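You operate a simulated robot arm through the tools that you are given. There is no shell and no other tool. Be economical: measure what you need, move in short steps, check, and stop when the job is done.

The job below is to be done with a simulated two-armed robot. You get a single attempt, and the scene is never put back.

Task
Warm the blue helmet in the hot cabinet at 50 C.
Fine: the one from the steel counter, on the tray; tray, door and vent shut; wait for the green lamp. Leave the other helmets.

It is judged by the outcome, as a careful person would: the job done as asked, and still so three seconds after it is handed in. It fails if anything else is knocked over, pushed out of place, dropped, spilled or broken.

Robot
Two 7-joint arms with two-finger parallel grippers on one trunk, on a base that drives. Base frame: it is fixed to the floor where the robot stands at the start and does not move with it; the origin is under the middle of the robot, x ahead of it, y to its left, z up. Units: m, rad, N and s.
The left shoulder is at the start at [0.05, 0.187, 1.16], the right one opposite. With the tool pointing down near the work surface each hand reaches from about 0.1 to 0.54 m from the robot's upright axis, wherever it stands, measured 20 degrees to its own side. Places, roughly: cabinet dial [0.4, 0.6, 1.1]; cabinet tray [0.4, 0.9, 0.9]; hot cabinet [0.7, 0.9, 1.1]; hot cabinet door [0.2, 1.3, 1.1]; medium black city helmet [0.75, 5, 1]; medium blue city helmet [0.5, 3.5, 1]; medium red road helmet [0.75, 1.5, 1]; tray of the hot cabinet [0.4, 0.9, 0.9]; upturned yellow city helmet [0.5, 2.75, 1]; vent slider [0.4, 0.6, 0.9]; white city helmet [0.75, 5, 0.5]. Payload 3.43 kg a hand.
The TCP of each hand is the grasp point between the finger pads, 0.03 m short of the fingertips. In the tool frame z runs along the fingers and y along their closing line. The gripper opens to 0.094 m. The fingers are 0.028 m wide and 0.01 m thick; the gripper's body (0.05 by 0.096 m) begins 0.055 m behind the TCP.
Orientation is that of the tool frame in the base frame, as [roll, pitch, yaw] about the fixed x, y, z axes, in that order (R = Rz(yaw) Ry(pitch) Rx(roll)). With the fingers straight down and closing along the base's y, the tool's x points along the base's -x, its y along +y and its z along -z.

Tools
- The arms move only by the tool nudge_tool. It takes "left_targets", "right_targets" or both (then of equal length, played together; a hand with none holds still); each is a list of rows, each a list of 7 numbers: the shift along the base's x, y, z in m, then the turn, a rotation vector about the base's x, y, z in rad, then the closure, from 0 (fully open) to 1 (shut). In form: [[dx, dy, dz, ax, ay, az, hand], ...]. A call has 1 to 8 rows; each row shifts and turns the commanded pose from where the row before left it. Rows are played at 5 a second. More than 0.05 m and 0.15 rad between two rows, or a gripper value outside its range, and nothing of the call is played. Where a pose cannot be reached the arm comes as near as it can. A force on the tool above 40 N (or 10 N above the force at the start of the call, whichever is more), or a blocked arm, ends the call early, and 0.2 s more pass. Each finger travels about 0.153 m/s and halts on what it meets, pressing with about 28 N; the grip force reading is that of the motor and also rises with nothing between the fingers. The clock runs only during rows and for 0.2 s after the last one: add rows that do not move to give the fingers time. The reply holds the time, the measured pose of the TCP, the force on the tool along the base axes, the opening and the grip force, in the units named above and with some noise, with the torque about the TCP (base axes, N m) and any sound that the robot's microphone picked up.
- Cameras (640 x 400 px; columns grow to the right, rows downward): "scene" is now at [0.1202, 0.0581, 1.3489]; the picture's right is [0.61, -0.79, 0.00], its down [-0.26, -0.20, -0.94] and it looks along [0.75, 0.58, -0.33] (base axes); focal length 214 px, centre (320, 200). "left" rides on the left gripper at [0.076, -0.014, -0.102] in its tool frame; the picture's right is [0.18, 0.98, 0.00], its down [-0.75, 0.14, -0.64] and it looks along [-0.63, 0.12, 0.77] (tool axes); focal length 243 px, centre (320, 200). "right" rides on the right gripper at [0.076, 0.014, -0.103] in its tool frame; the picture's right is [-0.18, 0.98, 0.00], its down [-0.75, -0.14, -0.64] and it looks along [-0.63, -0.12, 0.77] (tool axes); focal length 243 px, centre (320, 200). There is no depth. A picture from a camera that has moved, and an enlarged one, comes with that camera's place and axes in the base frame and with its lens. The place of the scene camera against the robot may be out by one fixed shift of up to 0.018 m in any direction.
- get_image(camera): a new picture of that camera. The clock stands still meanwhile.
- lift_body(by): slides the trunk up (or, below 0, down) by that many m; the arms and the scene camera ride with it, the base frame stays. It gives what a move gives, with no picture.
- roll_base(legs): drives the robot by 1 to 6 legs, each [ahead, left, turn to the left] in m, m and rad, along the robot's own axes; the way and the turn of a leg run together, so that a leg with both is an arc; at most 1.5 m and 3.142 rad a leg. The arms and the cameras ride along, it lands a little off, and it stops where it bumps. It gives what a move gives.
- pan_tilt(pan, tilt): turns the head with the scene camera to pan (to the left, within 1.396 rad either way) and tilt (down, from -0.506 to 1.204), counted from straight ahead of the robot. It gives what a move gives.
- close_up(camera, box): a new picture of the part [left, top, right, bottom] of that camera's present view, enlarged. The clock stands still meanwhile.
- finish_job(): hands the job in; it is judged then, once.

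Work in short steps. Places have to be worked out from the pictures, the camera data and where the tool is seen: move nearer, look again, correct. Check each grasp and each placing, and mend what went wrong. You have 120 turns and 108 pictures in all, those below and enlarged ones among them. Open the grippers and draw the arms clear of the work before you hand the job in, unless the task says otherwise; then end with one line.

The tools are called after ">>>" as a command line: name --argument value ..., lists and objects as JSON in quotes. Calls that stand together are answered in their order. nudge_tool: Moves the arms, as the interface text tells. Its arguments: {"type":"object","properties":{"left_targets":{"type":"array"},"right_targets":{"type":"array"}},"required":[]} The other tools are called the same way: lift_body (by) slides the trunk up or down; roll_base (legs) drives the base; pan_tilt (pan, tilt) turns the head that bears the scene camera; get_image (camera) takes a picture; close_up (camera, box) takes an enlarged picture of a part of a camera's view; finish_job () hands the job in.

At the start:

```text
time_s: 0.0
left_position: [0.2367, 0.3277, 1.2416]
left_tcp_rot: [3.14, 0.001, 3.141]
left_contact_force: [0.2, -1.1, 0.6]
left_wrist_torque: [0.0, 0.02, -0.01]
left_width: 0.0941
left_gripper_force: 0.0
right_position: [0.2772, 0.0319, 1.3192]
right_tcp_rot: [3.141, 0.001, 3.141]
right_contact_force: [-0.2, -0.8, 0.2]
right_wrist_torque: [0.04, -0.03, 0.02]
right_width: 0.094
right_gripper_force: 0.0
trunk travel left (down, up): [-0.375, 0.057]
robot x, y, heading: [-0.0004, 0.0004, 0.005]
head pan, tilt: [0.661, 0.333]
```

scene: 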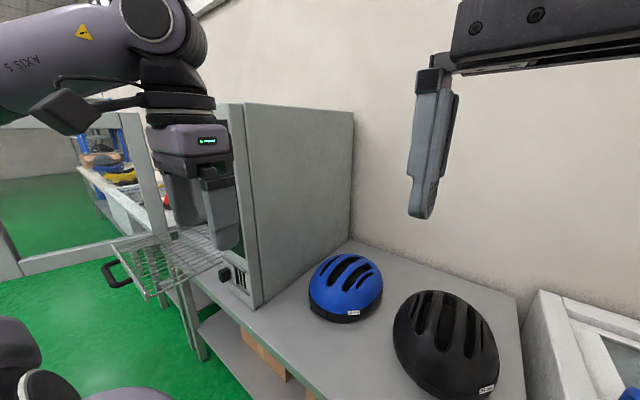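
right: 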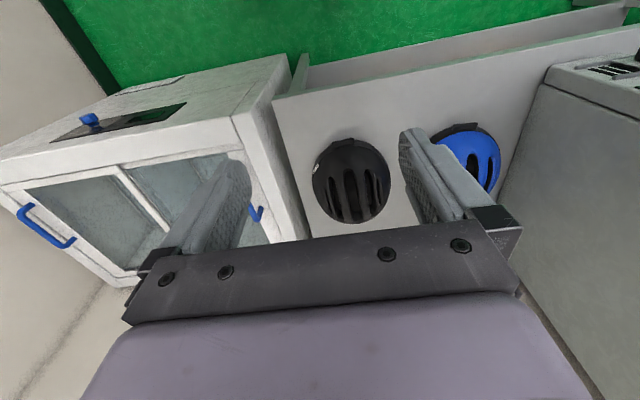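
left: 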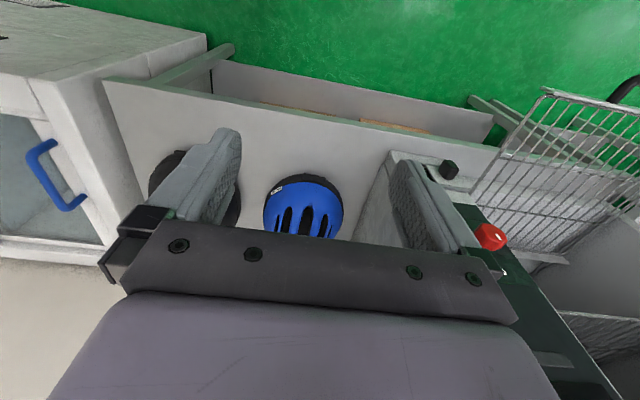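

I'll look around first: which counter is steel, and what the cabinet looks like.

>>> close_up --camera "scene" --box '[60, 100, 300, 310]'

>>> close_up --camera "scene" --box '[200, 230, 520, 400]'

>>> pan_tilt --pan 1.3 --tilt 0.2

```text
1.90 times, centred on (180, 205) of scene
camera zoom: at [0.1202, 0.0581, 1.3489], right [0.61, -0.79, 0.0], down [-0.26, -0.2, -0.94], along [0.75, 0.58, -0.33], focal length 408 px, centre (587, 190)
```

zoom: 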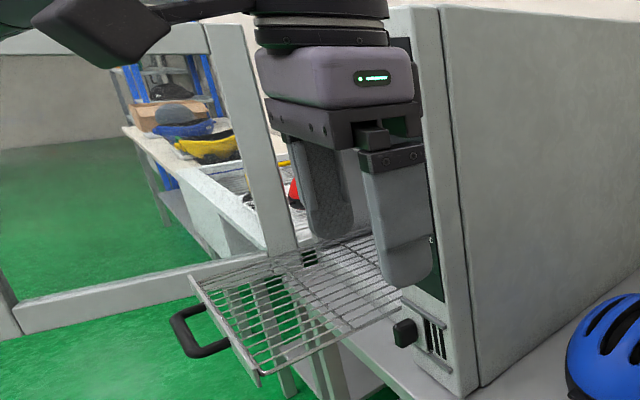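

```text
2.00 times, centred on (360, 315) of scene
camera zoom: at [0.1202, 0.0581, 1.3489], right [0.61, -0.79, 0.0], down [-0.26, -0.2, -0.94], along [0.75, 0.58, -0.33], focal length 429 px, centre (240, -30)
```

zoom: 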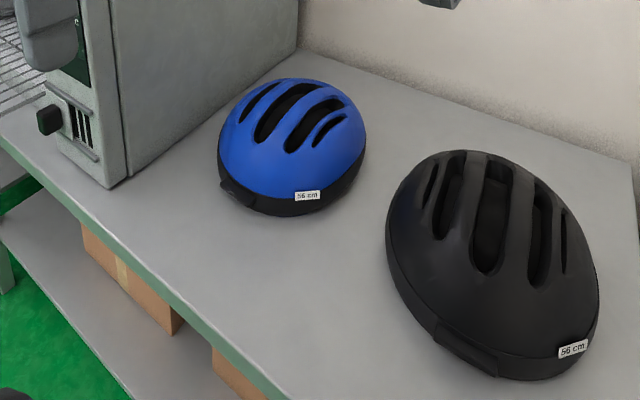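

```text
time_s: 1.0
left_position: [0.2374, 0.3271, 1.2434]
left_tcp_rot: [-3.141, 0.001, 3.141]
left_contact_force: [-0.2, 0.8, -0.7]
left_wrist_torque: [0.02, 0.0, -0.02]
left_width: 0.0939
left_gripper_force: 0.1
right_position: [0.2769, 0.0344, 1.3192]
right_tcp_rot: [3.14, 0.003, 3.126]
right_contact_force: [8.7, 64.0, 17.1]
right_wrist_torque: [-8.08, 2.6, -5.69]
right_width: 0.094
right_gripper_force: 0.0
trunk travel left (down, up): [-0.375, 0.057]
robot x, y, heading: [0.0048, -0.0005, -0.002]
head pan, tilt: [1.3, 0.201]
```

The right hand shows 64 N of force after the head turn, so something touches. I'll look before moving.

>>> get_image --camera "scene"

>>> get_image --camera "right"

```text
102 pictures are left
camera scene: at [0.0926, 0.0813, 1.3675], right [0.87, -0.5, 0.0], down [-0.07, -0.12, -0.99], along [0.49, 0.86, -0.13], focal length 214 px, centre (320, 200)
```

scene: 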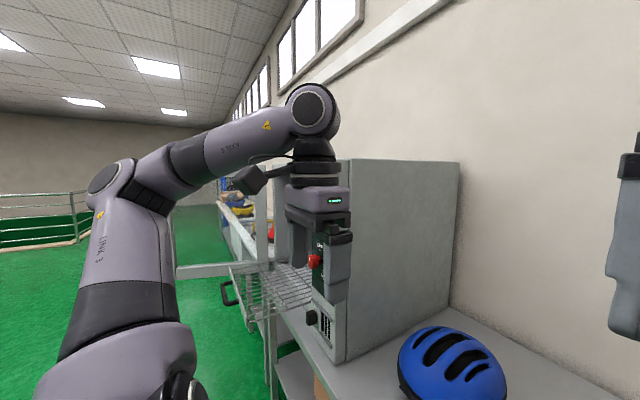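

```text
101 pictures are left
camera right: at [0.2012, 0.0504, 1.4207], right [0.2, 0.98, 0.0], down [0.75, -0.15, 0.64], along [0.63, -0.13, -0.77], focal length 243 px, centre (320, 200)
```

right: 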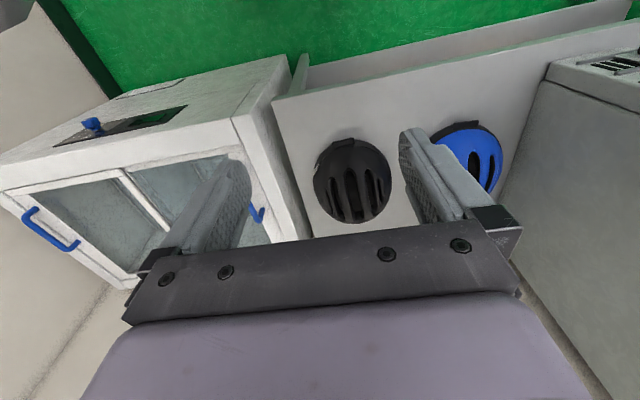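

The head probably presses on the right wrist. I turn it part way back, then draw the right hand out ahead and to the right.

>>> pan_tilt --pan 0.66 --tilt 0.33

>>> nudge_tool --right_targets '[[0.03, -0.04, 0, 0, 0, 0, 0], [0.02, -0.045, 0, 0, 0, 0, 0], [0, -0.045, 0, 0, 0, 0, 0], [0, -0.045, 0, 0, 0, 0, 0], [0, -0.045, 0, 0, 0, 0, 0]]'

```text
time_s: 2.1
left_position: [0.2367, 0.3267, 1.2416]
left_tcp_rot: [-3.14, 0.0, -3.14]
left_contact_force: [-1.0, 0.1, -0.6]
left_wrist_torque: [-0.01, 0.04, 0.01]
left_width: 0.094
left_gripper_force: 0.0
right_position: [0.276, 0.032, 1.3202]
right_tcp_rot: [3.142, 0.0, -3.136]
right_contact_force: [-0.4, -0.1, 0.9]
right_wrist_torque: [-0.01, 0.0, 0.01]
right_width: 0.0941
right_gripper_force: 0.1
trunk travel left (down, up): [-0.375, 0.057]
robot x, y, heading: [0.0013, -0.002, 0.004]
head pan, tilt: [0.66, 0.33]
```

```text
time_s: 3.3
left_position: [0.2358, 0.3264, 1.244]
left_tcp_rot: [3.141, 0.001, 3.141]
left_contact_force: [0.1, 0.4, -0.4]
left_wrist_torque: [0.0, 0.03, 0.02]
left_width: 0.0939
left_gripper_force: 0.1
right_position: [0.3266, -0.1891, 1.3194]
right_tcp_rot: [3.141, 0.0, -3.141]
right_contact_force: [0.2, -0.2, 0.9]
right_wrist_torque: [0.01, 0.02, -0.01]
right_width: 0.0942
right_gripper_force: 0.1
trunk travel left (down, up): [-0.375, 0.057]
robot x, y, heading: [-0.0003, -0.0025, -0.003]
head pan, tilt: [0.66, 0.33]
```

Head free again; now pan for the view along the room.

>>> pan_tilt --pan 1.35 --tilt 0.2

>>> close_up --camera "scene" --box '[200, 150, 380, 270]'

>>> pan_tilt --pan 0.0 --tilt 0.5

>>> get_image --camera "scene"

```text
time_s: 4.3
left_position: [0.237, 0.3273, 1.2419]
left_tcp_rot: [-3.14, 0.0, -3.14]
left_contact_force: [-0.1, 0.4, 0.0]
left_wrist_torque: [0.01, 0.0, -0.06]
left_width: 0.0939
left_gripper_force: 0.1
right_position: [0.3269, -0.187, 1.3197]
right_tcp_rot: [-3.141, -0.001, -3.141]
right_contact_force: [-0.1, 0.2, -0.3]
right_wrist_torque: [-0.01, 0.0, -0.02]
right_width: 0.094
right_gripper_force: 0.1
trunk travel left (down, up): [-0.375, 0.057]
robot x, y, heading: [0.0016, -0.0013, -0.002]
head pan, tilt: [1.349, 0.201]
```

```text
3.33 times, centred on (290, 210) of scene
camera zoom: at [0.0672, 0.0918, 1.3613], right [0.98, -0.22, 0.0], down [-0.04, -0.19, -0.98], along [0.22, 0.96, -0.2], focal length 715 px, centre (420, 167)
```

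zoom: 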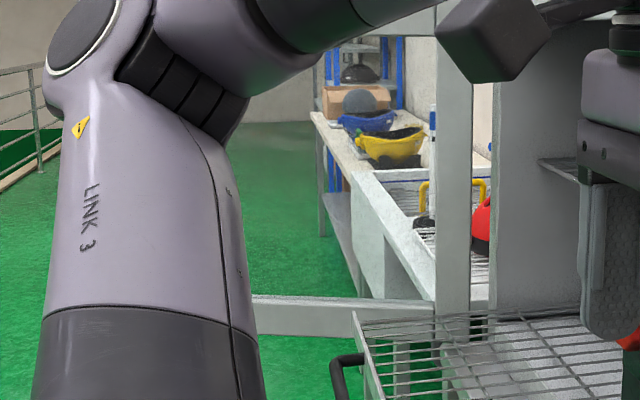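

```text
time_s: 5.8
left_position: [0.2363, 0.3266, 1.2429]
left_tcp_rot: [3.142, 0.002, 3.141]
left_contact_force: [-0.7, 0.0, -0.4]
left_wrist_torque: [0.03, 0.02, -0.02]
left_width: 0.0941
left_gripper_force: 0.2
right_position: [0.3267, -0.1882, 1.3207]
right_tcp_rot: [-3.142, 0.0, 3.14]
right_contact_force: [0.4, -0.8, 0.9]
right_wrist_torque: [0.0, -0.01, 0.0]
right_width: 0.0938
right_gripper_force: 0.0
trunk travel left (down, up): [-0.375, 0.057]
robot x, y, heading: [-0.0007, 0.0033, 0.001]
head pan, tilt: [0.0, 0.499]
```

```text
99 pictures are left
camera scene: at [0.1376, 0.001, 1.3336], right [0.0, -1.0, 0.0], down [-0.48, 0.0, -0.88], along [0.88, 0.0, -0.48], focal length 214 px, centre (320, 200)
```

scene: 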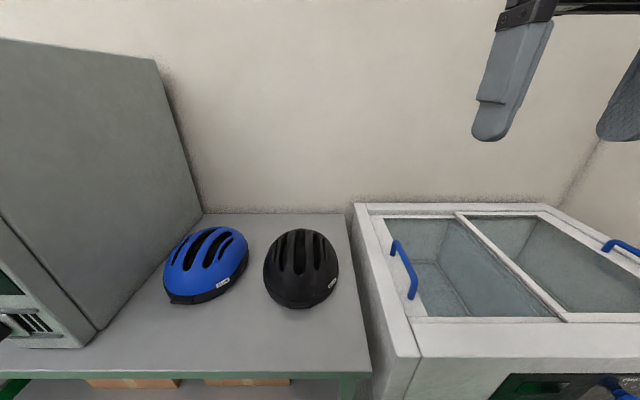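

The far bench is pale laminate; the near grey counter next to the cabinet is the steel one, so the target is the near blue 56 cm helmet at about [0.61, 0.34, 0.85]. I look closely with the left hand camera.

>>> close_up --camera "left" --box '[220, 130, 540, 330]'

>>> close_up --camera "scene" --box '[100, 200, 340, 350]'

```text
2.00 times, centred on (380, 230) of left
camera zoom: at [0.1602, 0.313, 1.3452], right [-0.18, 0.98, 0.0], down [0.75, 0.14, 0.64], along [0.63, 0.12, -0.77], focal length 485 px, centre (200, 140)
```

zoom: 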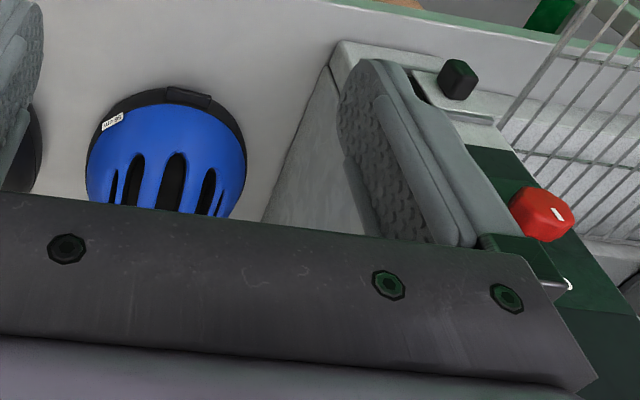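

```text
2.67 times, centred on (220, 275) of scene
camera zoom: at [0.1376, 0.001, 1.3336], right [0.0, -1.0, 0.0], down [-0.48, 0.0, -0.88], along [0.88, 0.0, -0.48], focal length 572 px, centre (587, 0)
```

zoom: 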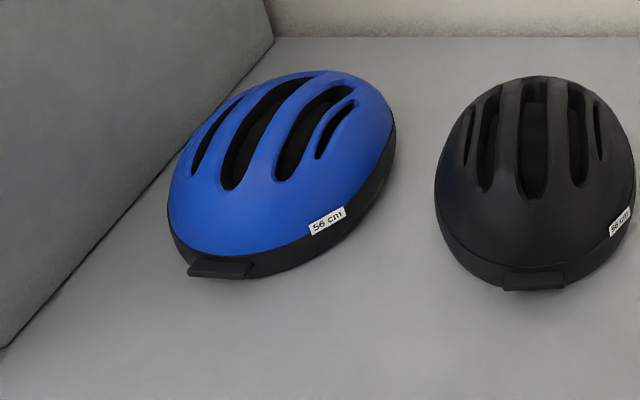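

Helmet has five slots lengthwise (visor toward the robot, axis yawed about -13°); I can grip a rib between two slots. I move the left hand inward away from the cabinet corner and drive a little ahead and left.

>>> nudge_tool --left_targets '[[0, -0.03, 0.03, 0, 0, 0, 0], [0, -0.03, 0.03, 0, 0, 0, 0]]'

>>> roll_base --legs '[[0.1, 0.1, 0]]'

>>> pan_tilt --pan 0.4 --tilt 0.75

>>> get_image --camera "scene"

>>> get_image --camera "left"

```text
time_s: 6.4
left_position: [0.2364, 0.2659, 1.3009]
left_tcp_rot: [3.141, -0.001, -3.141]
left_contact_force: [0.1, -0.4, -0.5]
left_wrist_torque: [0.0, 0.01, 0.05]
left_width: 0.0941
left_gripper_force: 0.0
right_position: [0.3261, -0.189, 1.3193]
right_tcp_rot: [-3.141, 0.001, -3.141]
right_contact_force: [0.3, 0.7, -0.2]
right_wrist_torque: [0.01, 0.02, -0.02]
right_width: 0.094
right_gripper_force: 0.1
trunk travel left (down, up): [-0.375, 0.057]
robot x, y, heading: [0.0004, -0.0007, -0.005]
head pan, tilt: [0.0, 0.499]
```

```text
time_s: 8.1
left_position: [0.3362, 0.3644, 1.301]
left_tcp_rot: [-3.141, 0.0, 3.137]
left_contact_force: [-0.4, -0.5, -0.4]
left_wrist_torque: [0.02, -0.01, 0.01]
left_width: 0.094
left_gripper_force: 0.1
right_position: [0.4245, -0.0883, 1.32]
right_tcp_rot: [3.141, 0.0, 3.139]
right_contact_force: [-1.1, 0.1, -0.5]
right_wrist_torque: [0.01, 0.01, 0.0]
right_width: 0.0943
right_gripper_force: 0.0
trunk travel left (down, up): [-0.375, 0.057]
robot x, y, heading: [0.0991, 0.1027, -0.005]
head pan, tilt: [0.0, 0.499]
stopped in leg 1: the robot was blocked; the commanded pose is now the measured one
```

```text
time_s: 9.0
left_position: [0.3365, 0.3659, 1.3005]
left_tcp_rot: [3.14, 0.0, 3.138]
left_contact_force: [-0.6, 0.3, -0.5]
left_wrist_torque: [0.01, 0.01, 0.02]
left_width: 0.0938
left_gripper_force: 0.0
right_position: [0.4245, -0.0902, 1.3193]
right_tcp_rot: [3.141, -0.001, 3.139]
right_contact_force: [-0.4, -0.3, -1.0]
right_wrist_torque: [-0.01, -0.01, 0.03]
right_width: 0.0941
right_gripper_force: 0.1
trunk travel left (down, up): [-0.375, 0.057]
robot x, y, heading: [0.1045, 0.0996, -0.001]
head pan, tilt: [0.4, 0.75]
```

```text
96 pictures are left
camera scene: at [0.2212, 0.1319, 1.3117], right [0.39, -0.92, 0.0], down [-0.63, -0.26, -0.73], along [0.68, 0.28, -0.68], focal length 214 px, centre (320, 200)
```

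scene: 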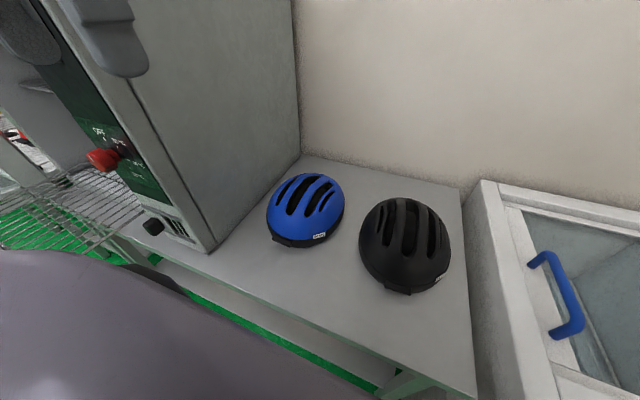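

```text
95 pictures are left
camera left: at [0.2592, 0.3518, 1.4034], right [-0.18, 0.98, 0.0], down [0.75, 0.14, 0.64], along [0.63, 0.12, -0.77], focal length 243 px, centre (320, 200)
```

left: 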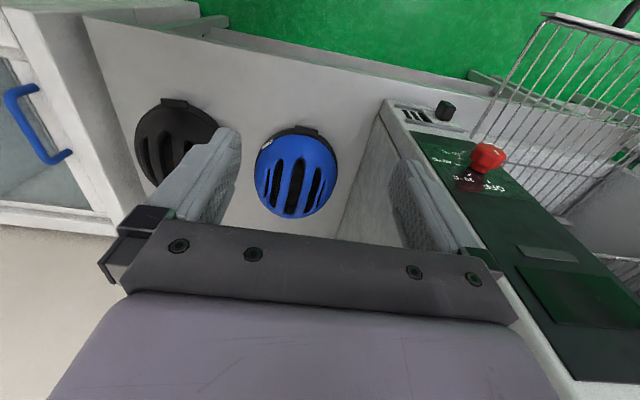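

The base bumped lightly at the counter (x≈0.10), so no further ahead; I shift left for better reach and look at the slots enlarged.

>>> roll_base --legs '[[-0.01, 0.1, 0]]'

>>> nudge_tool --left_targets '[[0.03, -0.04, -0.03, 0, 0, -0.07, 0], [0.03, -0.04, -0.03, 0, 0, -0.07, 0], [0.03, -0.03, -0.03, 0, 0, -0.07, 0]]'

>>> close_up --camera "left" --box '[180, 80, 500, 280]'

>>> get_image --camera "scene"

```text
time_s: 10.5
left_position: [0.3256, 0.464, 1.3007]
left_tcp_rot: [-3.141, -0.001, 3.138]
left_contact_force: [-0.2, -0.6, 0.0]
left_wrist_torque: [0.0, -0.03, -0.04]
left_width: 0.0937
left_gripper_force: 0.1
right_position: [0.4145, 0.0087, 1.3191]
right_tcp_rot: [-3.141, -0.002, 3.138]
right_contact_force: [0.2, -0.6, 0.3]
right_wrist_torque: [-0.01, 0.02, -0.02]
right_width: 0.0939
right_gripper_force: 0.0
trunk travel left (down, up): [-0.375, 0.057]
robot x, y, heading: [0.0921, 0.1961, -0.003]
head pan, tilt: [0.4, 0.75]
```

```text
refused: row 1 steps farther than a row can; nothing moved
```

```text
2.00 times, centred on (340, 180) of left
camera zoom: at [0.2497, 0.4503, 1.4033], right [-0.18, 0.98, 0.0], down [0.75, 0.14, 0.64], along [0.63, 0.12, -0.77], focal length 485 px, centre (280, 240)
```

zoom: 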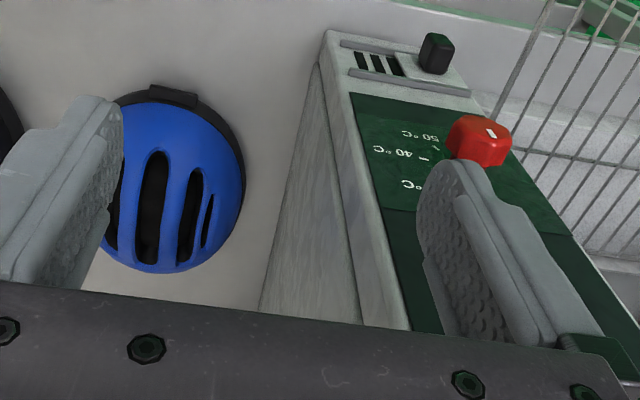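

```text
93 pictures are left
camera scene: at [0.2116, 0.2304, 1.3117], right [0.39, -0.92, 0.0], down [-0.63, -0.26, -0.73], along [0.67, 0.28, -0.68], focal length 214 px, centre (320, 200)
```

scene: 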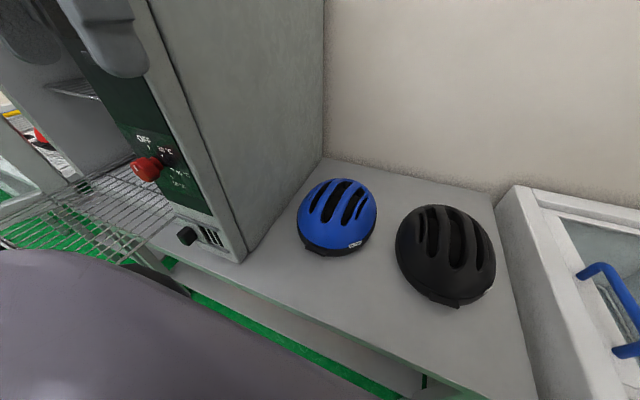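

Helmet axis looks nearly along x (visor ≈[0.53,0.36], centre slot y≈0.355). I move the hand above it at safe height.

>>> nudge_tool --left_targets '[[0.045, -0.02, 0, 0, 0, 0, 0], [0.045, -0.02, 0, 0, 0, 0, 0], [0.04, -0.02, -0.02, 0, 0, 0, 0], [0.04, -0.02, -0.02, 0, 0, 0, 0], [0.04, -0.01, -0.02, 0, 0, 0, 0], [0.03, -0.01, -0.03, 0, 0, 0, 0], [0.03, 0, -0.03, 0, 0, 0, 0], [0, 0, 0, 0, 0, 0, 0]]'

>>> get_image --camera "left"

>>> get_image --camera "scene"

```text
time_s: 12.5
left_position: [0.5048, 0.3796, 1.2478]
left_tcp_rot: [3.138, 0.135, 3.121]
left_contact_force: [0.6, -0.4, -0.1]
left_wrist_torque: [-0.04, 0.02, -0.03]
left_width: 0.0941
left_gripper_force: 0.1
left hand out of reach, approached as far as the arm can: row 5, 6, 7
right_position: [0.379, -0.001, 1.325]
right_tcp_rot: [3.128, 0.032, -3.136]
right_contact_force: [-0.5, 0.2, -0.1]
right_wrist_torque: [0.03, -0.02, 0.0]
right_width: 0.0938
right_gripper_force: 0.0
trunk travel left (down, up): [-0.375, 0.057]
robot x, y, heading: [0.0821, 0.1954, 0.004]
head pan, tilt: [0.4, 0.75]
stopped in row 8 (left hand): the arm was blocked; the commanded pose is now the measured one
```

```text
92 pictures are left
camera left: at [0.4154, 0.3677, 1.3389], right [-0.16, 0.99, -0.02], down [0.66, 0.12, 0.74], along [0.73, 0.1, -0.67], focal length 243 px, centre (320, 200)
```

left: 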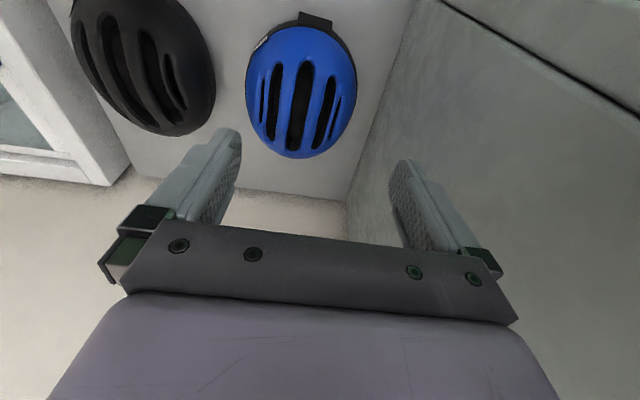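

```text
91 pictures are left
camera scene: at [0.1734, 0.2182, 1.3129], right [0.39, -0.92, 0.0], down [-0.6, -0.26, -0.75], along [0.69, 0.3, -0.66], focal length 214 px, centre (320, 200)
```

scene: 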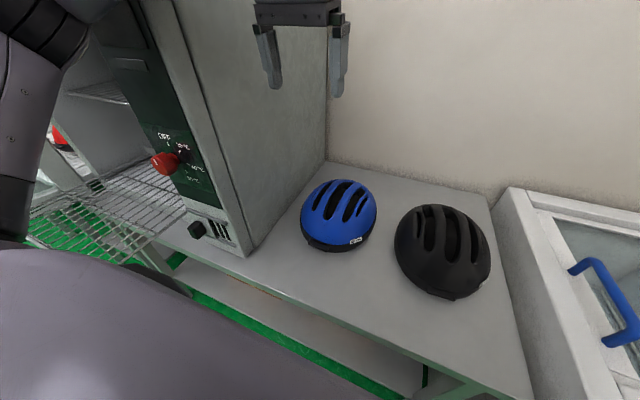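

The arm was blocked and the whole robot leaned back: the left elbow likely met the cabinet's front. I retract the left arm at once and will use the right arm instead.

>>> nudge_tool --left_targets '[[-0.045, 0.01, 0.01, 0, 0, 0, 0], [-0.045, 0.01, 0.01, 0, 0, 0, 0], [-0.045, 0.0, 0.01, 0, 0, 0, 0], [-0.045, 0.0, 0.01, 0, 0, 0, 0], [-0.04, 0, 0, 0, 0.0, 0, 0], [-0.04, 0, 0, 0, 0, 0, 0]]'

>>> get_image --camera "scene"

```text
time_s: 13.9
left_position: [0.2848, 0.4139, 1.2647]
left_tcp_rot: [-3.129, 0.078, 3.131]
left_contact_force: [-0.5, 0.4, 0.1]
left_wrist_torque: [0.03, -0.02, -0.02]
left_width: 0.0941
left_gripper_force: 0.1
right_position: [0.4137, 0.011, 1.3192]
right_tcp_rot: [3.141, 0.0, 3.141]
right_contact_force: [0.4, 0.1, 0.1]
right_wrist_torque: [-0.04, -0.03, 0.01]
right_width: 0.0938
right_gripper_force: 0.2
trunk travel left (down, up): [-0.375, 0.057]
robot x, y, heading: [0.0867, 0.197, -0.001]
head pan, tilt: [0.4, 0.75]
```

```text
90 pictures are left
camera scene: at [0.2099, 0.2308, 1.3118], right [0.39, -0.92, 0.0], down [-0.63, -0.27, -0.73], along [0.67, 0.28, -0.68], focal length 214 px, centre (320, 200)
```

scene: 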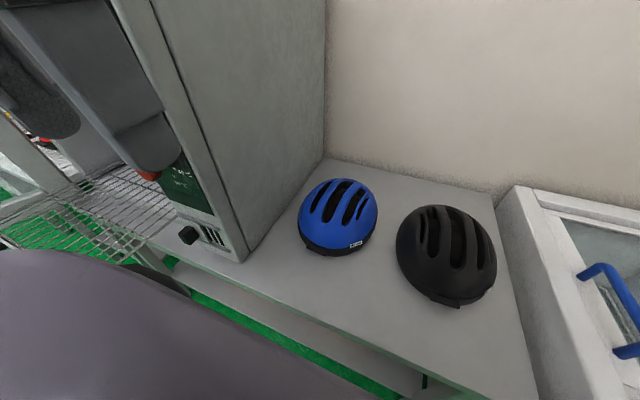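

Nothing shifted. I drive left 0.2 m so the right arm faces the helmet.

>>> roll_base --legs '[[0.0, 0.2, 0]]'

>>> roll_base --legs '[[0.015, 0.0, 0]]'

>>> nudge_tool --right_targets '[[0.04, 0.02, -0.02, 0, 0, 0, 0], [0.04, 0.02, -0.02, 0, 0, 0, 0], [0.03, 0.02, -0.03, 0, 0, 0, 0], [0, 0.02, -0.04, 0, 0, 0, 0], [0, 0.0, -0.04, 0, 0, 0, 0], [0, 0.0, -0.03, 0, 0, 0, 0], [0, 0, 0, 0, 0, 0, 0]]'

>>> get_image --camera "right"

>>> get_image --camera "scene"

```text
time_s: 16.3
left_position: [0.2866, 0.6121, 1.2646]
left_tcp_rot: [-3.129, 0.078, 3.129]
left_contact_force: [0.4, -0.1, -0.3]
left_wrist_torque: [-0.01, -0.02, 0.01]
left_width: 0.0939
left_gripper_force: 0.1
right_position: [0.4142, 0.208, 1.3205]
right_tcp_rot: [-3.141, 0.0, -3.141]
right_contact_force: [-0.2, -0.4, 1.1]
right_wrist_torque: [-0.01, 0.01, -0.02]
right_width: 0.0939
right_gripper_force: 0.1
trunk travel left (down, up): [-0.375, 0.057]
robot x, y, heading: [0.0857, 0.3959, -0.001]
head pan, tilt: [0.4, 0.75]
```

```text
time_s: 17.1
left_position: [0.2982, 0.6097, 1.2641]
left_tcp_rot: [-3.131, 0.076, 3.13]
left_contact_force: [0.7, -0.1, 0.0]
left_wrist_torque: [-0.02, 0.02, 0.05]
left_width: 0.0943
left_gripper_force: 0.0
right_position: [0.4276, 0.2065, 1.3198]
right_tcp_rot: [-3.141, -0.002, 3.14]
right_contact_force: [-0.2, 0.3, -1.0]
right_wrist_torque: [-0.05, 0.04, -0.02]
right_width: 0.0938
right_gripper_force: 0.0
trunk travel left (down, up): [-0.375, 0.057]
robot x, y, heading: [0.0981, 0.3939, -0.002]
head pan, tilt: [0.4, 0.75]
```

```text
time_s: 18.7
left_position: [0.2965, 0.6116, 1.264]
left_tcp_rot: [-3.131, 0.077, 3.131]
left_contact_force: [1.3, 0.6, 0.8]
left_wrist_torque: [0.0, 0.01, -0.01]
left_width: 0.094
left_gripper_force: 0.1
right_position: [0.5343, 0.2885, 1.1389]
right_tcp_rot: [-3.14, 0.001, 3.14]
right_contact_force: [0.4, 0.0, 0.2]
right_wrist_torque: [0.02, 0.04, -0.01]
right_width: 0.0937
right_gripper_force: 0.1
trunk travel left (down, up): [-0.375, 0.057]
robot x, y, heading: [0.0962, 0.392, -0.001]
head pan, tilt: [0.4, 0.75]
```

```text
89 pictures are left
camera right: at [0.4587, 0.3035, 1.2412], right [0.18, 0.98, 0.0], down [0.75, -0.14, 0.64], along [0.63, -0.12, -0.77], focal length 243 px, centre (320, 200)
```

right: 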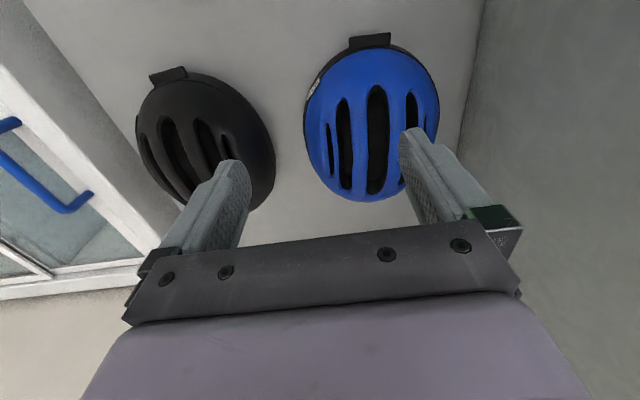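

```text
88 pictures are left
camera scene: at [0.221, 0.4276, 1.3117], right [0.39, -0.92, 0.0], down [-0.63, -0.27, -0.73], along [0.67, 0.28, -0.68], focal length 214 px, centre (320, 200)
```

scene: 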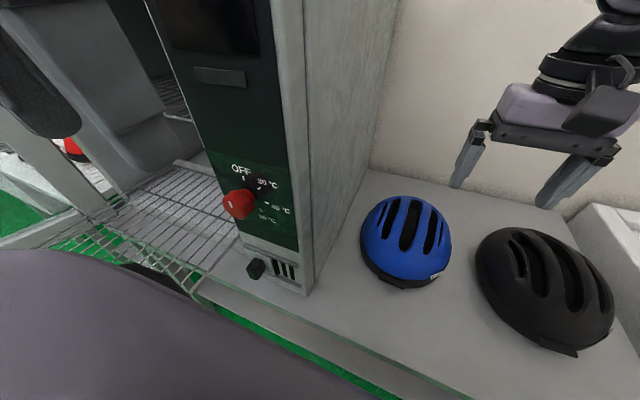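

Slots are clearly seen from the right hand; rib between centre and right slots near [0.64, 0.33]. I enlarge for height triangulation.

>>> close_up --camera "scene" --box '[340, 180, 500, 300]'

>>> close_up --camera "right" --box '[280, 20, 460, 220]'

```text
3.33 times, centred on (420, 240) of scene
camera zoom: at [0.221, 0.4276, 1.3117], right [0.39, -0.92, 0.0], down [-0.63, -0.27, -0.73], along [0.67, 0.28, -0.68], focal length 715 px, centre (-13, 67)
```

zoom: 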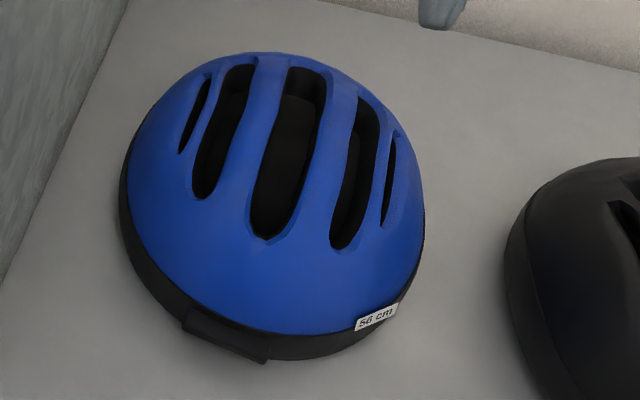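

```text
2.00 times, centred on (370, 120) of right
camera zoom: at [0.4587, 0.3035, 1.2412], right [0.18, 0.98, 0.0], down [0.75, -0.14, 0.64], along [0.63, -0.12, -0.77], focal length 485 px, centre (220, 360)
```

zoom: 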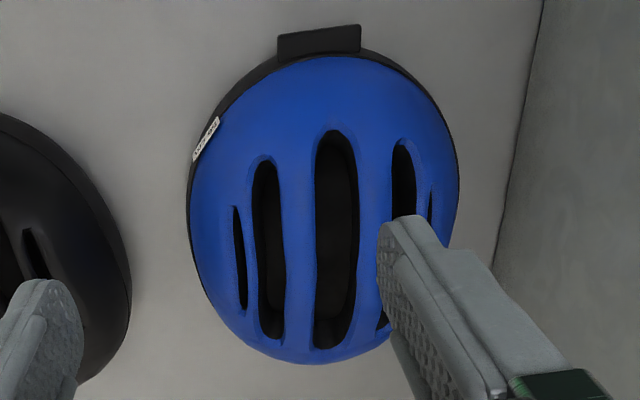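

Rib ≈0.025 wide at about [0.625, 0.331], its top around z 0.9–0.93. I preset the opening to ~0.045 m and move above it.

>>> nudge_tool --right_targets '[[0.04, 0.02, 0, 0, 0, 0, 0.52], [0.04, 0.02, 0, 0, 0, 0, 0.52], [0.01, 0.003, -0.03, 0, 0, 0, 0.52], [0, 0, -0.04, 0, 0, 0, 0.52], [0, 0, -0.03, 0, 0, 0, 0.52], [0, 0, 0, 0, 0, 0, 0.52]]'

>>> get_image --camera "right"

>>> close_up --camera "scene" --box '[340, 120, 500, 300]'

```text
time_s: 20.1
left_position: [0.2967, 0.6104, 1.2647]
left_tcp_rot: [-3.131, 0.078, 3.129]
left_contact_force: [-0.5, 0.2, -0.3]
left_wrist_torque: [-0.03, -0.02, 0.02]
left_width: 0.0941
left_gripper_force: 0.0
right_position: [0.6277, 0.3294, 1.0392]
right_tcp_rot: [3.141, 0.0, -3.141]
right_contact_force: [0.5, 0.9, -0.6]
right_wrist_torque: [-0.01, 0.04, 0.0]
right_width: 0.0451
right_gripper_force: 0.1
trunk travel left (down, up): [-0.375, 0.057]
robot x, y, heading: [0.0974, 0.3957, 0.001]
head pan, tilt: [0.4, 0.75]
```

```text
85 pictures are left
camera right: at [0.5516, 0.3453, 1.1423], right [0.18, 0.98, 0.0], down [0.75, -0.14, 0.64], along [0.63, -0.12, -0.77], focal length 243 px, centre (320, 200)
```

right: 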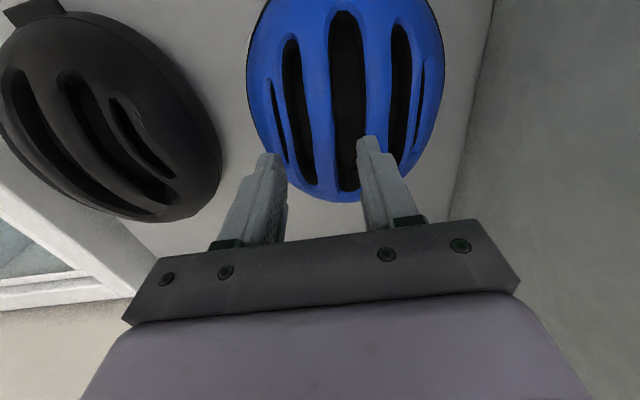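

```text
2.22 times, centred on (420, 210) of scene
camera zoom: at [0.221, 0.4276, 1.3117], right [0.39, -0.92, 0.0], down [-0.63, -0.27, -0.73], along [0.67, 0.28, -0.68], focal length 477 px, centre (98, 178)
```

zoom: 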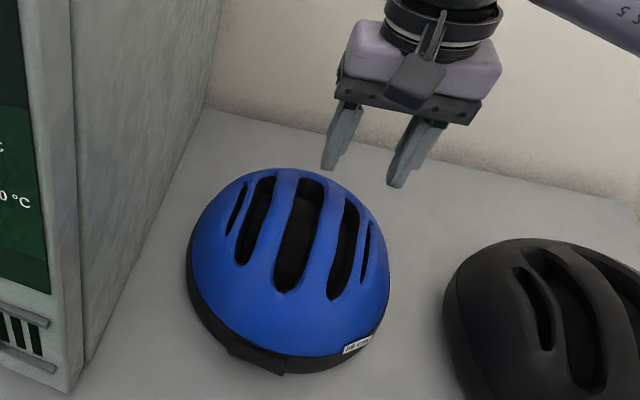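

Triangulated rib mid at [0.616, 0.329, 0.943]; the hand is centred on it. I descend to just at the rib top and look.

>>> nudge_tool --right_targets '[[0, 0, -0.04, 0, 0, 0, 0.52], [0, 0, -0.02, 0, 0, 0, 0.52], [0, 0, 0, 0, 0, 0, 0.52]]'

>>> get_image --camera "right"

>>> close_up --camera "scene" --box '[340, 120, 500, 300]'

```text
time_s: 20.9
left_position: [0.2964, 0.6107, 1.2655]
left_tcp_rot: [-3.132, 0.077, 3.128]
left_contact_force: [-0.4, -0.8, 0.3]
left_wrist_torque: [0.0, 0.0, -0.02]
left_width: 0.0939
left_gripper_force: 0.0
right_position: [0.6272, 0.3313, 0.981]
right_tcp_rot: [-3.141, -0.001, 3.141]
right_contact_force: [0.6, 0.0, -0.9]
right_wrist_torque: [-0.01, -0.03, 0.01]
right_width: 0.0454
right_gripper_force: 0.0
trunk travel left (down, up): [-0.375, 0.057]
robot x, y, heading: [0.0991, 0.3981, -0.004]
head pan, tilt: [0.4, 0.75]
```

```text
83 pictures are left
camera right: at [0.5503, 0.3452, 1.0826], right [0.18, 0.98, 0.0], down [0.75, -0.14, 0.64], along [0.63, -0.12, -0.77], focal length 243 px, centre (320, 200)
```

right: 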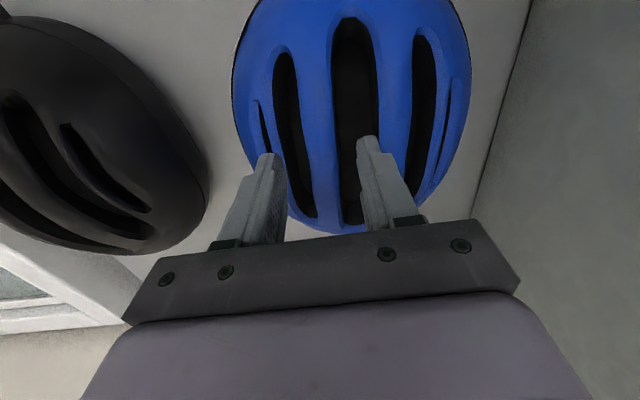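

```text
2.22 times, centred on (420, 210) of scene
camera zoom: at [0.2211, 0.4275, 1.3117], right [0.39, -0.92, 0.0], down [-0.63, -0.27, -0.73], along [0.67, 0.28, -0.68], focal length 477 px, centre (98, 178)
```

zoom: 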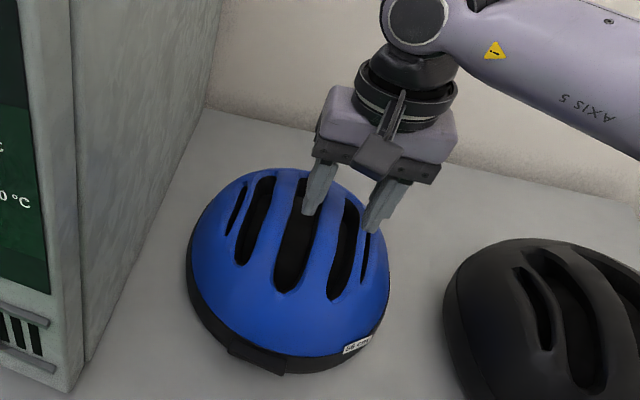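

Opening is too wide for the slots (side slot only ~0.015 wide, rib ~0.016). I close to ~0.023 m here, tips still above, and check enlarged.

>>> nudge_tool --right_targets '[[0, 0, 0, 0, 0, 0, 0.75], [0, 0, 0, 0, 0, 0, 0.75]]'

>>> close_up --camera "right" --box '[240, 60, 400, 240]'

>>> close_up --camera "scene" --box '[380, 170, 460, 230]'

```text
time_s: 21.5
left_position: [0.2961, 0.6109, 1.2655]
left_tcp_rot: [-3.132, 0.076, 3.129]
left_contact_force: [-0.1, 0.0, 0.9]
left_wrist_torque: [0.01, -0.01, -0.02]
left_width: 0.094
left_gripper_force: 0.1
right_position: [0.6258, 0.3311, 0.9804]
right_tcp_rot: [-3.141, -0.001, 3.141]
right_contact_force: [0.3, -0.2, 0.0]
right_wrist_torque: [0.02, -0.01, 0.0]
right_width: 0.0236
right_gripper_force: 0.0
trunk travel left (down, up): [-0.375, 0.057]
robot x, y, heading: [0.1024, 0.3971, 0.001]
head pan, tilt: [0.4, 0.75]
```

```text
2.22 times, centred on (320, 150) of right
camera zoom: at [0.5504, 0.3452, 1.0829], right [0.18, 0.98, 0.0], down [0.75, -0.14, 0.64], along [0.63, -0.12, -0.77], focal length 539 px, centre (320, 311)
```

zoom: 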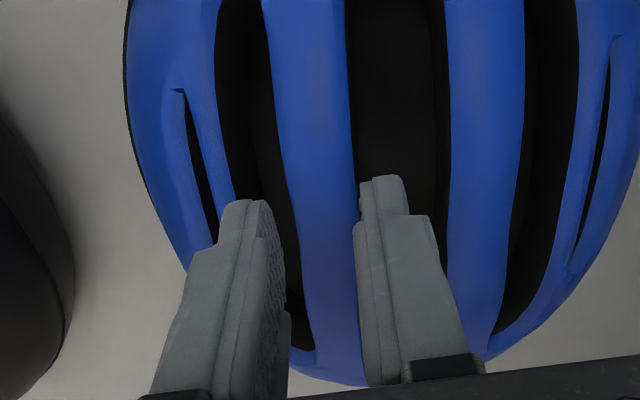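

```text
6.67 times, centred on (420, 200) of scene
camera zoom: at [0.2211, 0.4275, 1.3117], right [0.39, -0.92, 0.0], down [-0.63, -0.27, -0.73], along [0.67, 0.28, -0.68], focal length 1430 px, centre (-347, 200)
```

zoom: 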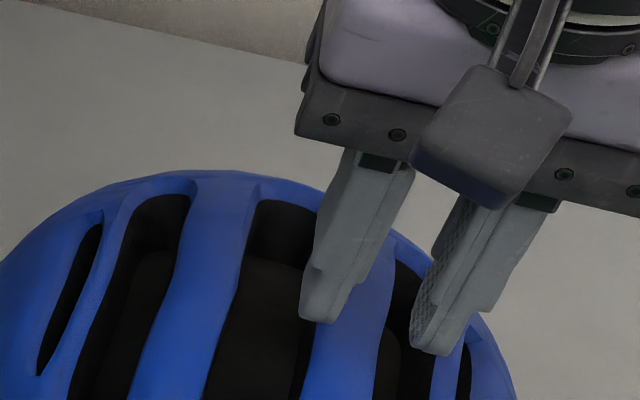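

Fingers need about +4 mm in y to centre over the slots. I shift and descend gently in small steps.

>>> nudge_tool --right_targets '[[0, 0.004, 0, 0, 0, 0, 0.75], [0, 0, -0.01, 0, 0, 0, 0.75], [0, 0, -0.008, 0, 0, 0, 0.75], [0, 0, 0, 0, 0, 0, 0.75]]'

>>> close_up --camera "right" --box '[240, 60, 400, 240]'

>>> close_up --camera "scene" --box '[380, 170, 460, 230]'

```text
time_s: 22.5
left_position: [0.2967, 0.6103, 1.2656]
left_tcp_rot: [-3.13, 0.077, 3.129]
left_contact_force: [0.0, 0.2, -0.4]
left_wrist_torque: [-0.02, 0.0, -0.02]
left_width: 0.0938
left_gripper_force: 0.1
right_position: [0.6247, 0.3345, 0.9617]
right_tcp_rot: [3.139, 0.0, 3.141]
right_contact_force: [-0.5, -0.6, 0.8]
right_wrist_torque: [-0.02, 0.0, 0.03]
right_width: 0.0233
right_gripper_force: 0.1
trunk travel left (down, up): [-0.375, 0.057]
robot x, y, heading: [0.1001, 0.3988, -0.002]
head pan, tilt: [0.4, 0.75]
```

```text
2.22 times, centred on (320, 150) of right
camera zoom: at [0.5489, 0.349, 1.0644], right [0.18, 0.98, 0.0], down [0.75, -0.14, 0.64], along [0.63, -0.12, -0.77], focal length 539 px, centre (320, 311)
```

zoom: 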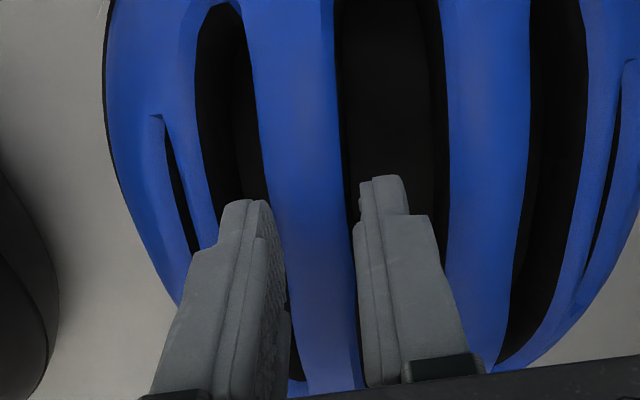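

```text
6.67 times, centred on (420, 200) of scene
camera zoom: at [0.2211, 0.4275, 1.3117], right [0.39, -0.92, 0.0], down [-0.63, -0.27, -0.73], along [0.67, 0.28, -0.68], focal length 1430 px, centre (-347, 200)
```

zoom: 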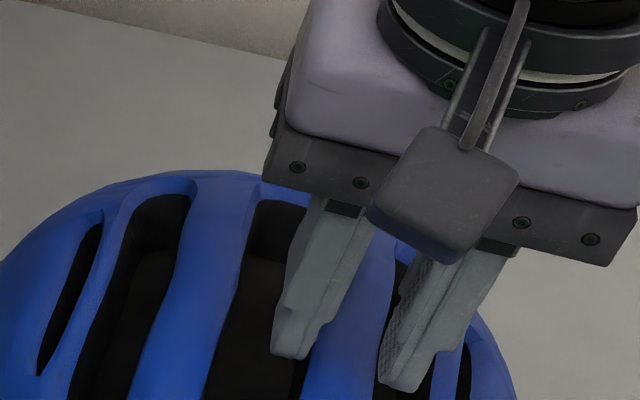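

Tips line up with the slots without contact. Descend another 0.025 m.

>>> nudge_tool --right_targets '[[0, 0, -0.01, 0, 0, 0, 0.75], [0, 0, -0.01, 0, 0, 0, 0.75], [0, 0, -0.006, 0, 0, 0, 0.75]]'

>>> close_up --camera "right" --box '[240, 60, 400, 240]'

>>> close_up --camera "scene" --box '[360, 150, 460, 250]'

```text
time_s: 23.1
left_position: [0.2961, 0.611, 1.2657]
left_tcp_rot: [-3.13, 0.076, 3.129]
left_contact_force: [0.3, 0.7, -0.3]
left_wrist_torque: [-0.02, 0.01, 0.01]
left_width: 0.0941
left_gripper_force: 0.0
right_position: [0.6277, 0.3351, 0.9508]
right_tcp_rot: [3.133, 0.017, 3.139]
right_contact_force: [-4.1, -1.8, 17.9]
right_wrist_torque: [-0.24, -0.1, -0.16]
right_width: 0.0244
right_gripper_force: 1.5
trunk travel left (down, up): [-0.375, 0.057]
robot x, y, heading: [0.1001, 0.3946, 0.0]
head pan, tilt: [0.4, 0.75]
stopped in row 3 (right hand): the force on the tool passed its limit at 47 N (the readings are from after the stop); the commanded pose is now the measured one
```

```text
2.22 times, centred on (320, 150) of right
camera zoom: at [0.5507, 0.3488, 1.0535], right [0.19, 0.98, 0.01], down [0.74, -0.15, 0.65], along [0.64, -0.11, -0.76], focal length 539 px, centre (320, 311)
```

zoom: 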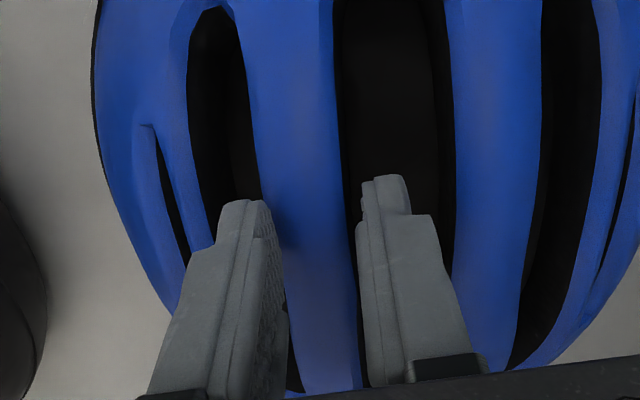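

```text
4.00 times, centred on (410, 200) of scene
camera zoom: at [0.2202, 0.4274, 1.3119], right [0.39, -0.92, 0.0], down [-0.63, -0.26, -0.73], along [0.67, 0.28, -0.68], focal length 858 px, centre (-40, 200)
```

zoom: 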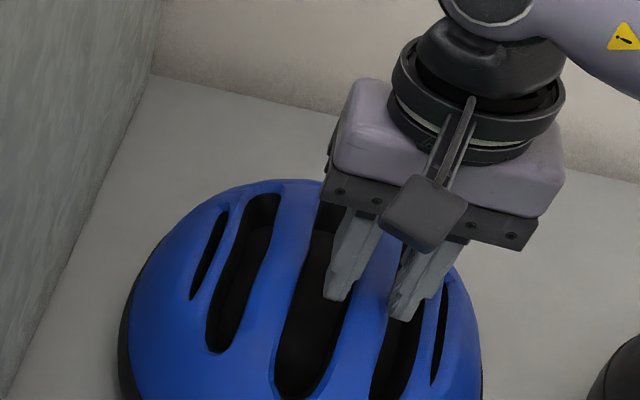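

Light contact: the −y finger rubs the rib's edge (it was pushed outward). I lift a bit, open to ~0.030 m, and descend again.

>>> nudge_tool --right_targets '[[0, 0, 0.014, 0.008, -0.017, 0, 0.75], [0, 0, 0, 0, 0, 0, 0.68], [0, 0, 0, 0, 0, 0, 0.68], [0, 0, -0.012, 0, 0, 0, 0.68], [0, 0, -0.008, 0, 0, 0, 0.68], [0, 0, -0.008, 0, 0, 0, 0.68], [0, 0, -0.006, 0, 0, 0, 0.68]]'

>>> close_up --camera "right" --box '[240, 60, 400, 240]'

```text
time_s: 24.4
left_position: [0.2957, 0.6111, 1.2647]
left_tcp_rot: [-3.13, 0.077, 3.128]
left_contact_force: [-0.1, 0.0, -0.9]
left_wrist_torque: [-0.01, 0.03, -0.02]
left_width: 0.0943
left_gripper_force: 0.1
right_position: [0.6318, 0.3342, 0.952]
right_tcp_rot: [3.119, 0.044, 3.134]
right_contact_force: [-3.8, -1.0, 17.8]
right_wrist_torque: [-0.29, -0.12, -0.14]
right_width: 0.0307
right_gripper_force: 0.6
trunk travel left (down, up): [-0.375, 0.057]
robot x, y, heading: [0.0995, 0.3902, -0.004]
head pan, tilt: [0.4, 0.75]
stopped in row 6 (right hand): the force on the tool passed its limit at 47 N (the readings are from after the stop); the commanded pose is now the measured one
```

```text
2.22 times, centred on (320, 150) of right
camera zoom: at [0.5513, 0.3478, 1.0505], right [0.19, 0.98, 0.03], down [0.72, -0.16, 0.67], along [0.66, -0.11, -0.74], focal length 539 px, centre (320, 311)
```

zoom: 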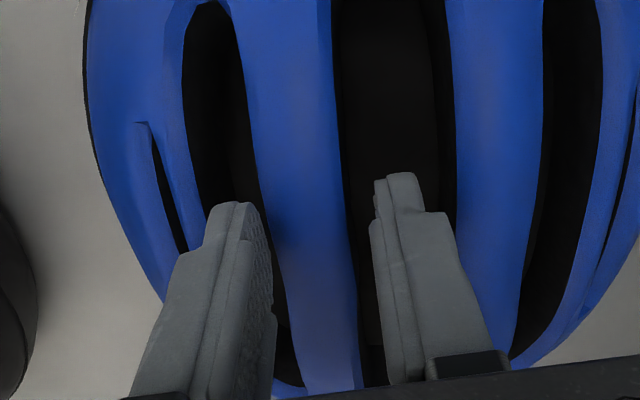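

Contact again at the same depth (tips ≈0.02 below the rib top) – likely the slot floor. I level the tool (my earlier tilt correction had the wrong sign), stay a few mm higher, and close to see whether the rib is held.

>>> nudge_tool --right_targets '[[-0.006, 0, 0.008, -0.022, 0.044, 0.007, 0.68], [0, 0, 0, 0, 0, 0, 0.68], [0, 0, -0.005, 0, 0, 0, 0.68], [0, 0, 0, 0, 0, 0, 0.85], [0, 0, 0, 0, 0, 0, 1.0], [0, 0, 0, 0, 0, 0, 1.0], [0, 0, 0, 0, 0, 0, 1.0]]'

>>> close_up --camera "right" --box '[240, 60, 400, 240]'

>>> close_up --camera "scene" --box '[340, 150, 480, 300]'

```text
time_s: 26.0
left_position: [0.2943, 0.6116, 1.2653]
left_tcp_rot: [-3.129, 0.079, 3.13]
left_contact_force: [0.3, 0.8, 0.5]
left_wrist_torque: [-0.02, 0.0, 0.02]
left_width: 0.0939
left_gripper_force: 0.1
right_position: [0.6237, 0.335, 0.956]
right_tcp_rot: [3.141, 0.004, -3.141]
right_contact_force: [2.5, 0.9, 30.7]
right_wrist_torque: [0.1, -0.52, 0.14]
right_width: 0.0002
right_gripper_force: 27.9
trunk travel left (down, up): [-0.375, 0.057]
robot x, y, heading: [0.0989, 0.3928, -0.002]
head pan, tilt: [0.4, 0.75]
```

```text
2.22 times, centred on (320, 150) of right
camera zoom: at [0.5484, 0.3501, 1.0575], right [0.18, 0.98, 0.0], down [0.75, -0.14, 0.65], along [0.63, -0.12, -0.76], focal length 539 px, centre (320, 311)
```

zoom: 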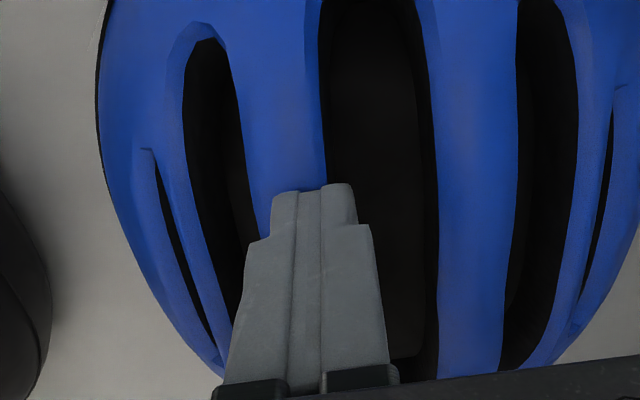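

```text
2.67 times, centred on (410, 225) of scene
camera zoom: at [0.2184, 0.4278, 1.3122], right [0.39, -0.92, 0.0], down [-0.63, -0.27, -0.73], along [0.68, 0.28, -0.68], focal length 572 px, centre (80, 133)
```

zoom: 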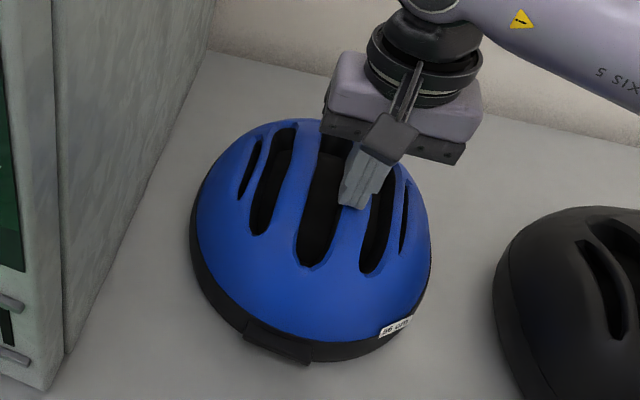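

The fingers slid onto the rib's top at z≈0.926, which now gives accurate position: rib centre is 4.6 mm further −y. I lift, set opening 0.020, shift, and descend.

>>> nudge_tool --right_targets '[[0, 0, 0.015, 0, 0, 0, 1.0], [0, -0.0046, 0.003, 0, 0, 0, 0.787], [0, 0, 0, 0, 0, 0, 0.787], [0, 0, -0.012, 0, 0, 0, 0.787], [0, 0, 0, 0, 0, 0, 0.787]]'

>>> close_up --camera "right" --box '[240, 60, 400, 240]'

```text
time_s: 27.2
left_position: [0.2964, 0.6109, 1.2639]
left_tcp_rot: [-3.131, 0.075, 3.131]
left_contact_force: [-0.2, 0.1, -0.2]
left_wrist_torque: [0.03, 0.0, 0.02]
left_width: 0.0939
left_gripper_force: 0.0
right_position: [0.6254, 0.3272, 0.956]
right_tcp_rot: [-3.138, -0.004, 3.139]
right_contact_force: [0.2, 0.0, 0.6]
right_wrist_torque: [-0.02, 0.0, 0.03]
right_width: 0.0202
right_gripper_force: 0.1
trunk travel left (down, up): [-0.375, 0.057]
robot x, y, heading: [0.0995, 0.3945, -0.001]
head pan, tilt: [0.4, 0.75]
```

```text
2.22 times, centred on (320, 150) of right
camera zoom: at [0.5501, 0.3438, 1.0593], right [0.18, 0.98, 0.0], down [0.76, -0.14, 0.64], along [0.63, -0.12, -0.77], focal length 539 px, centre (320, 311)
```

zoom: 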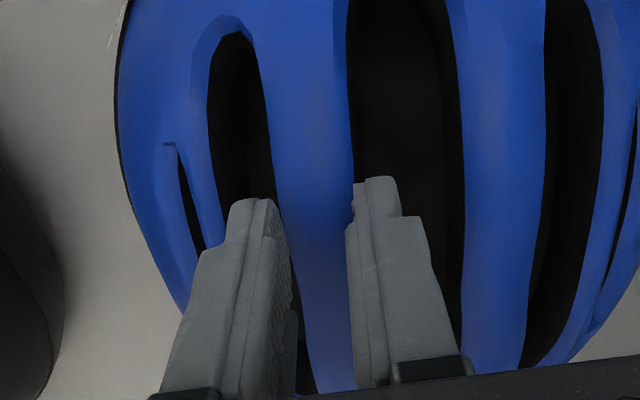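

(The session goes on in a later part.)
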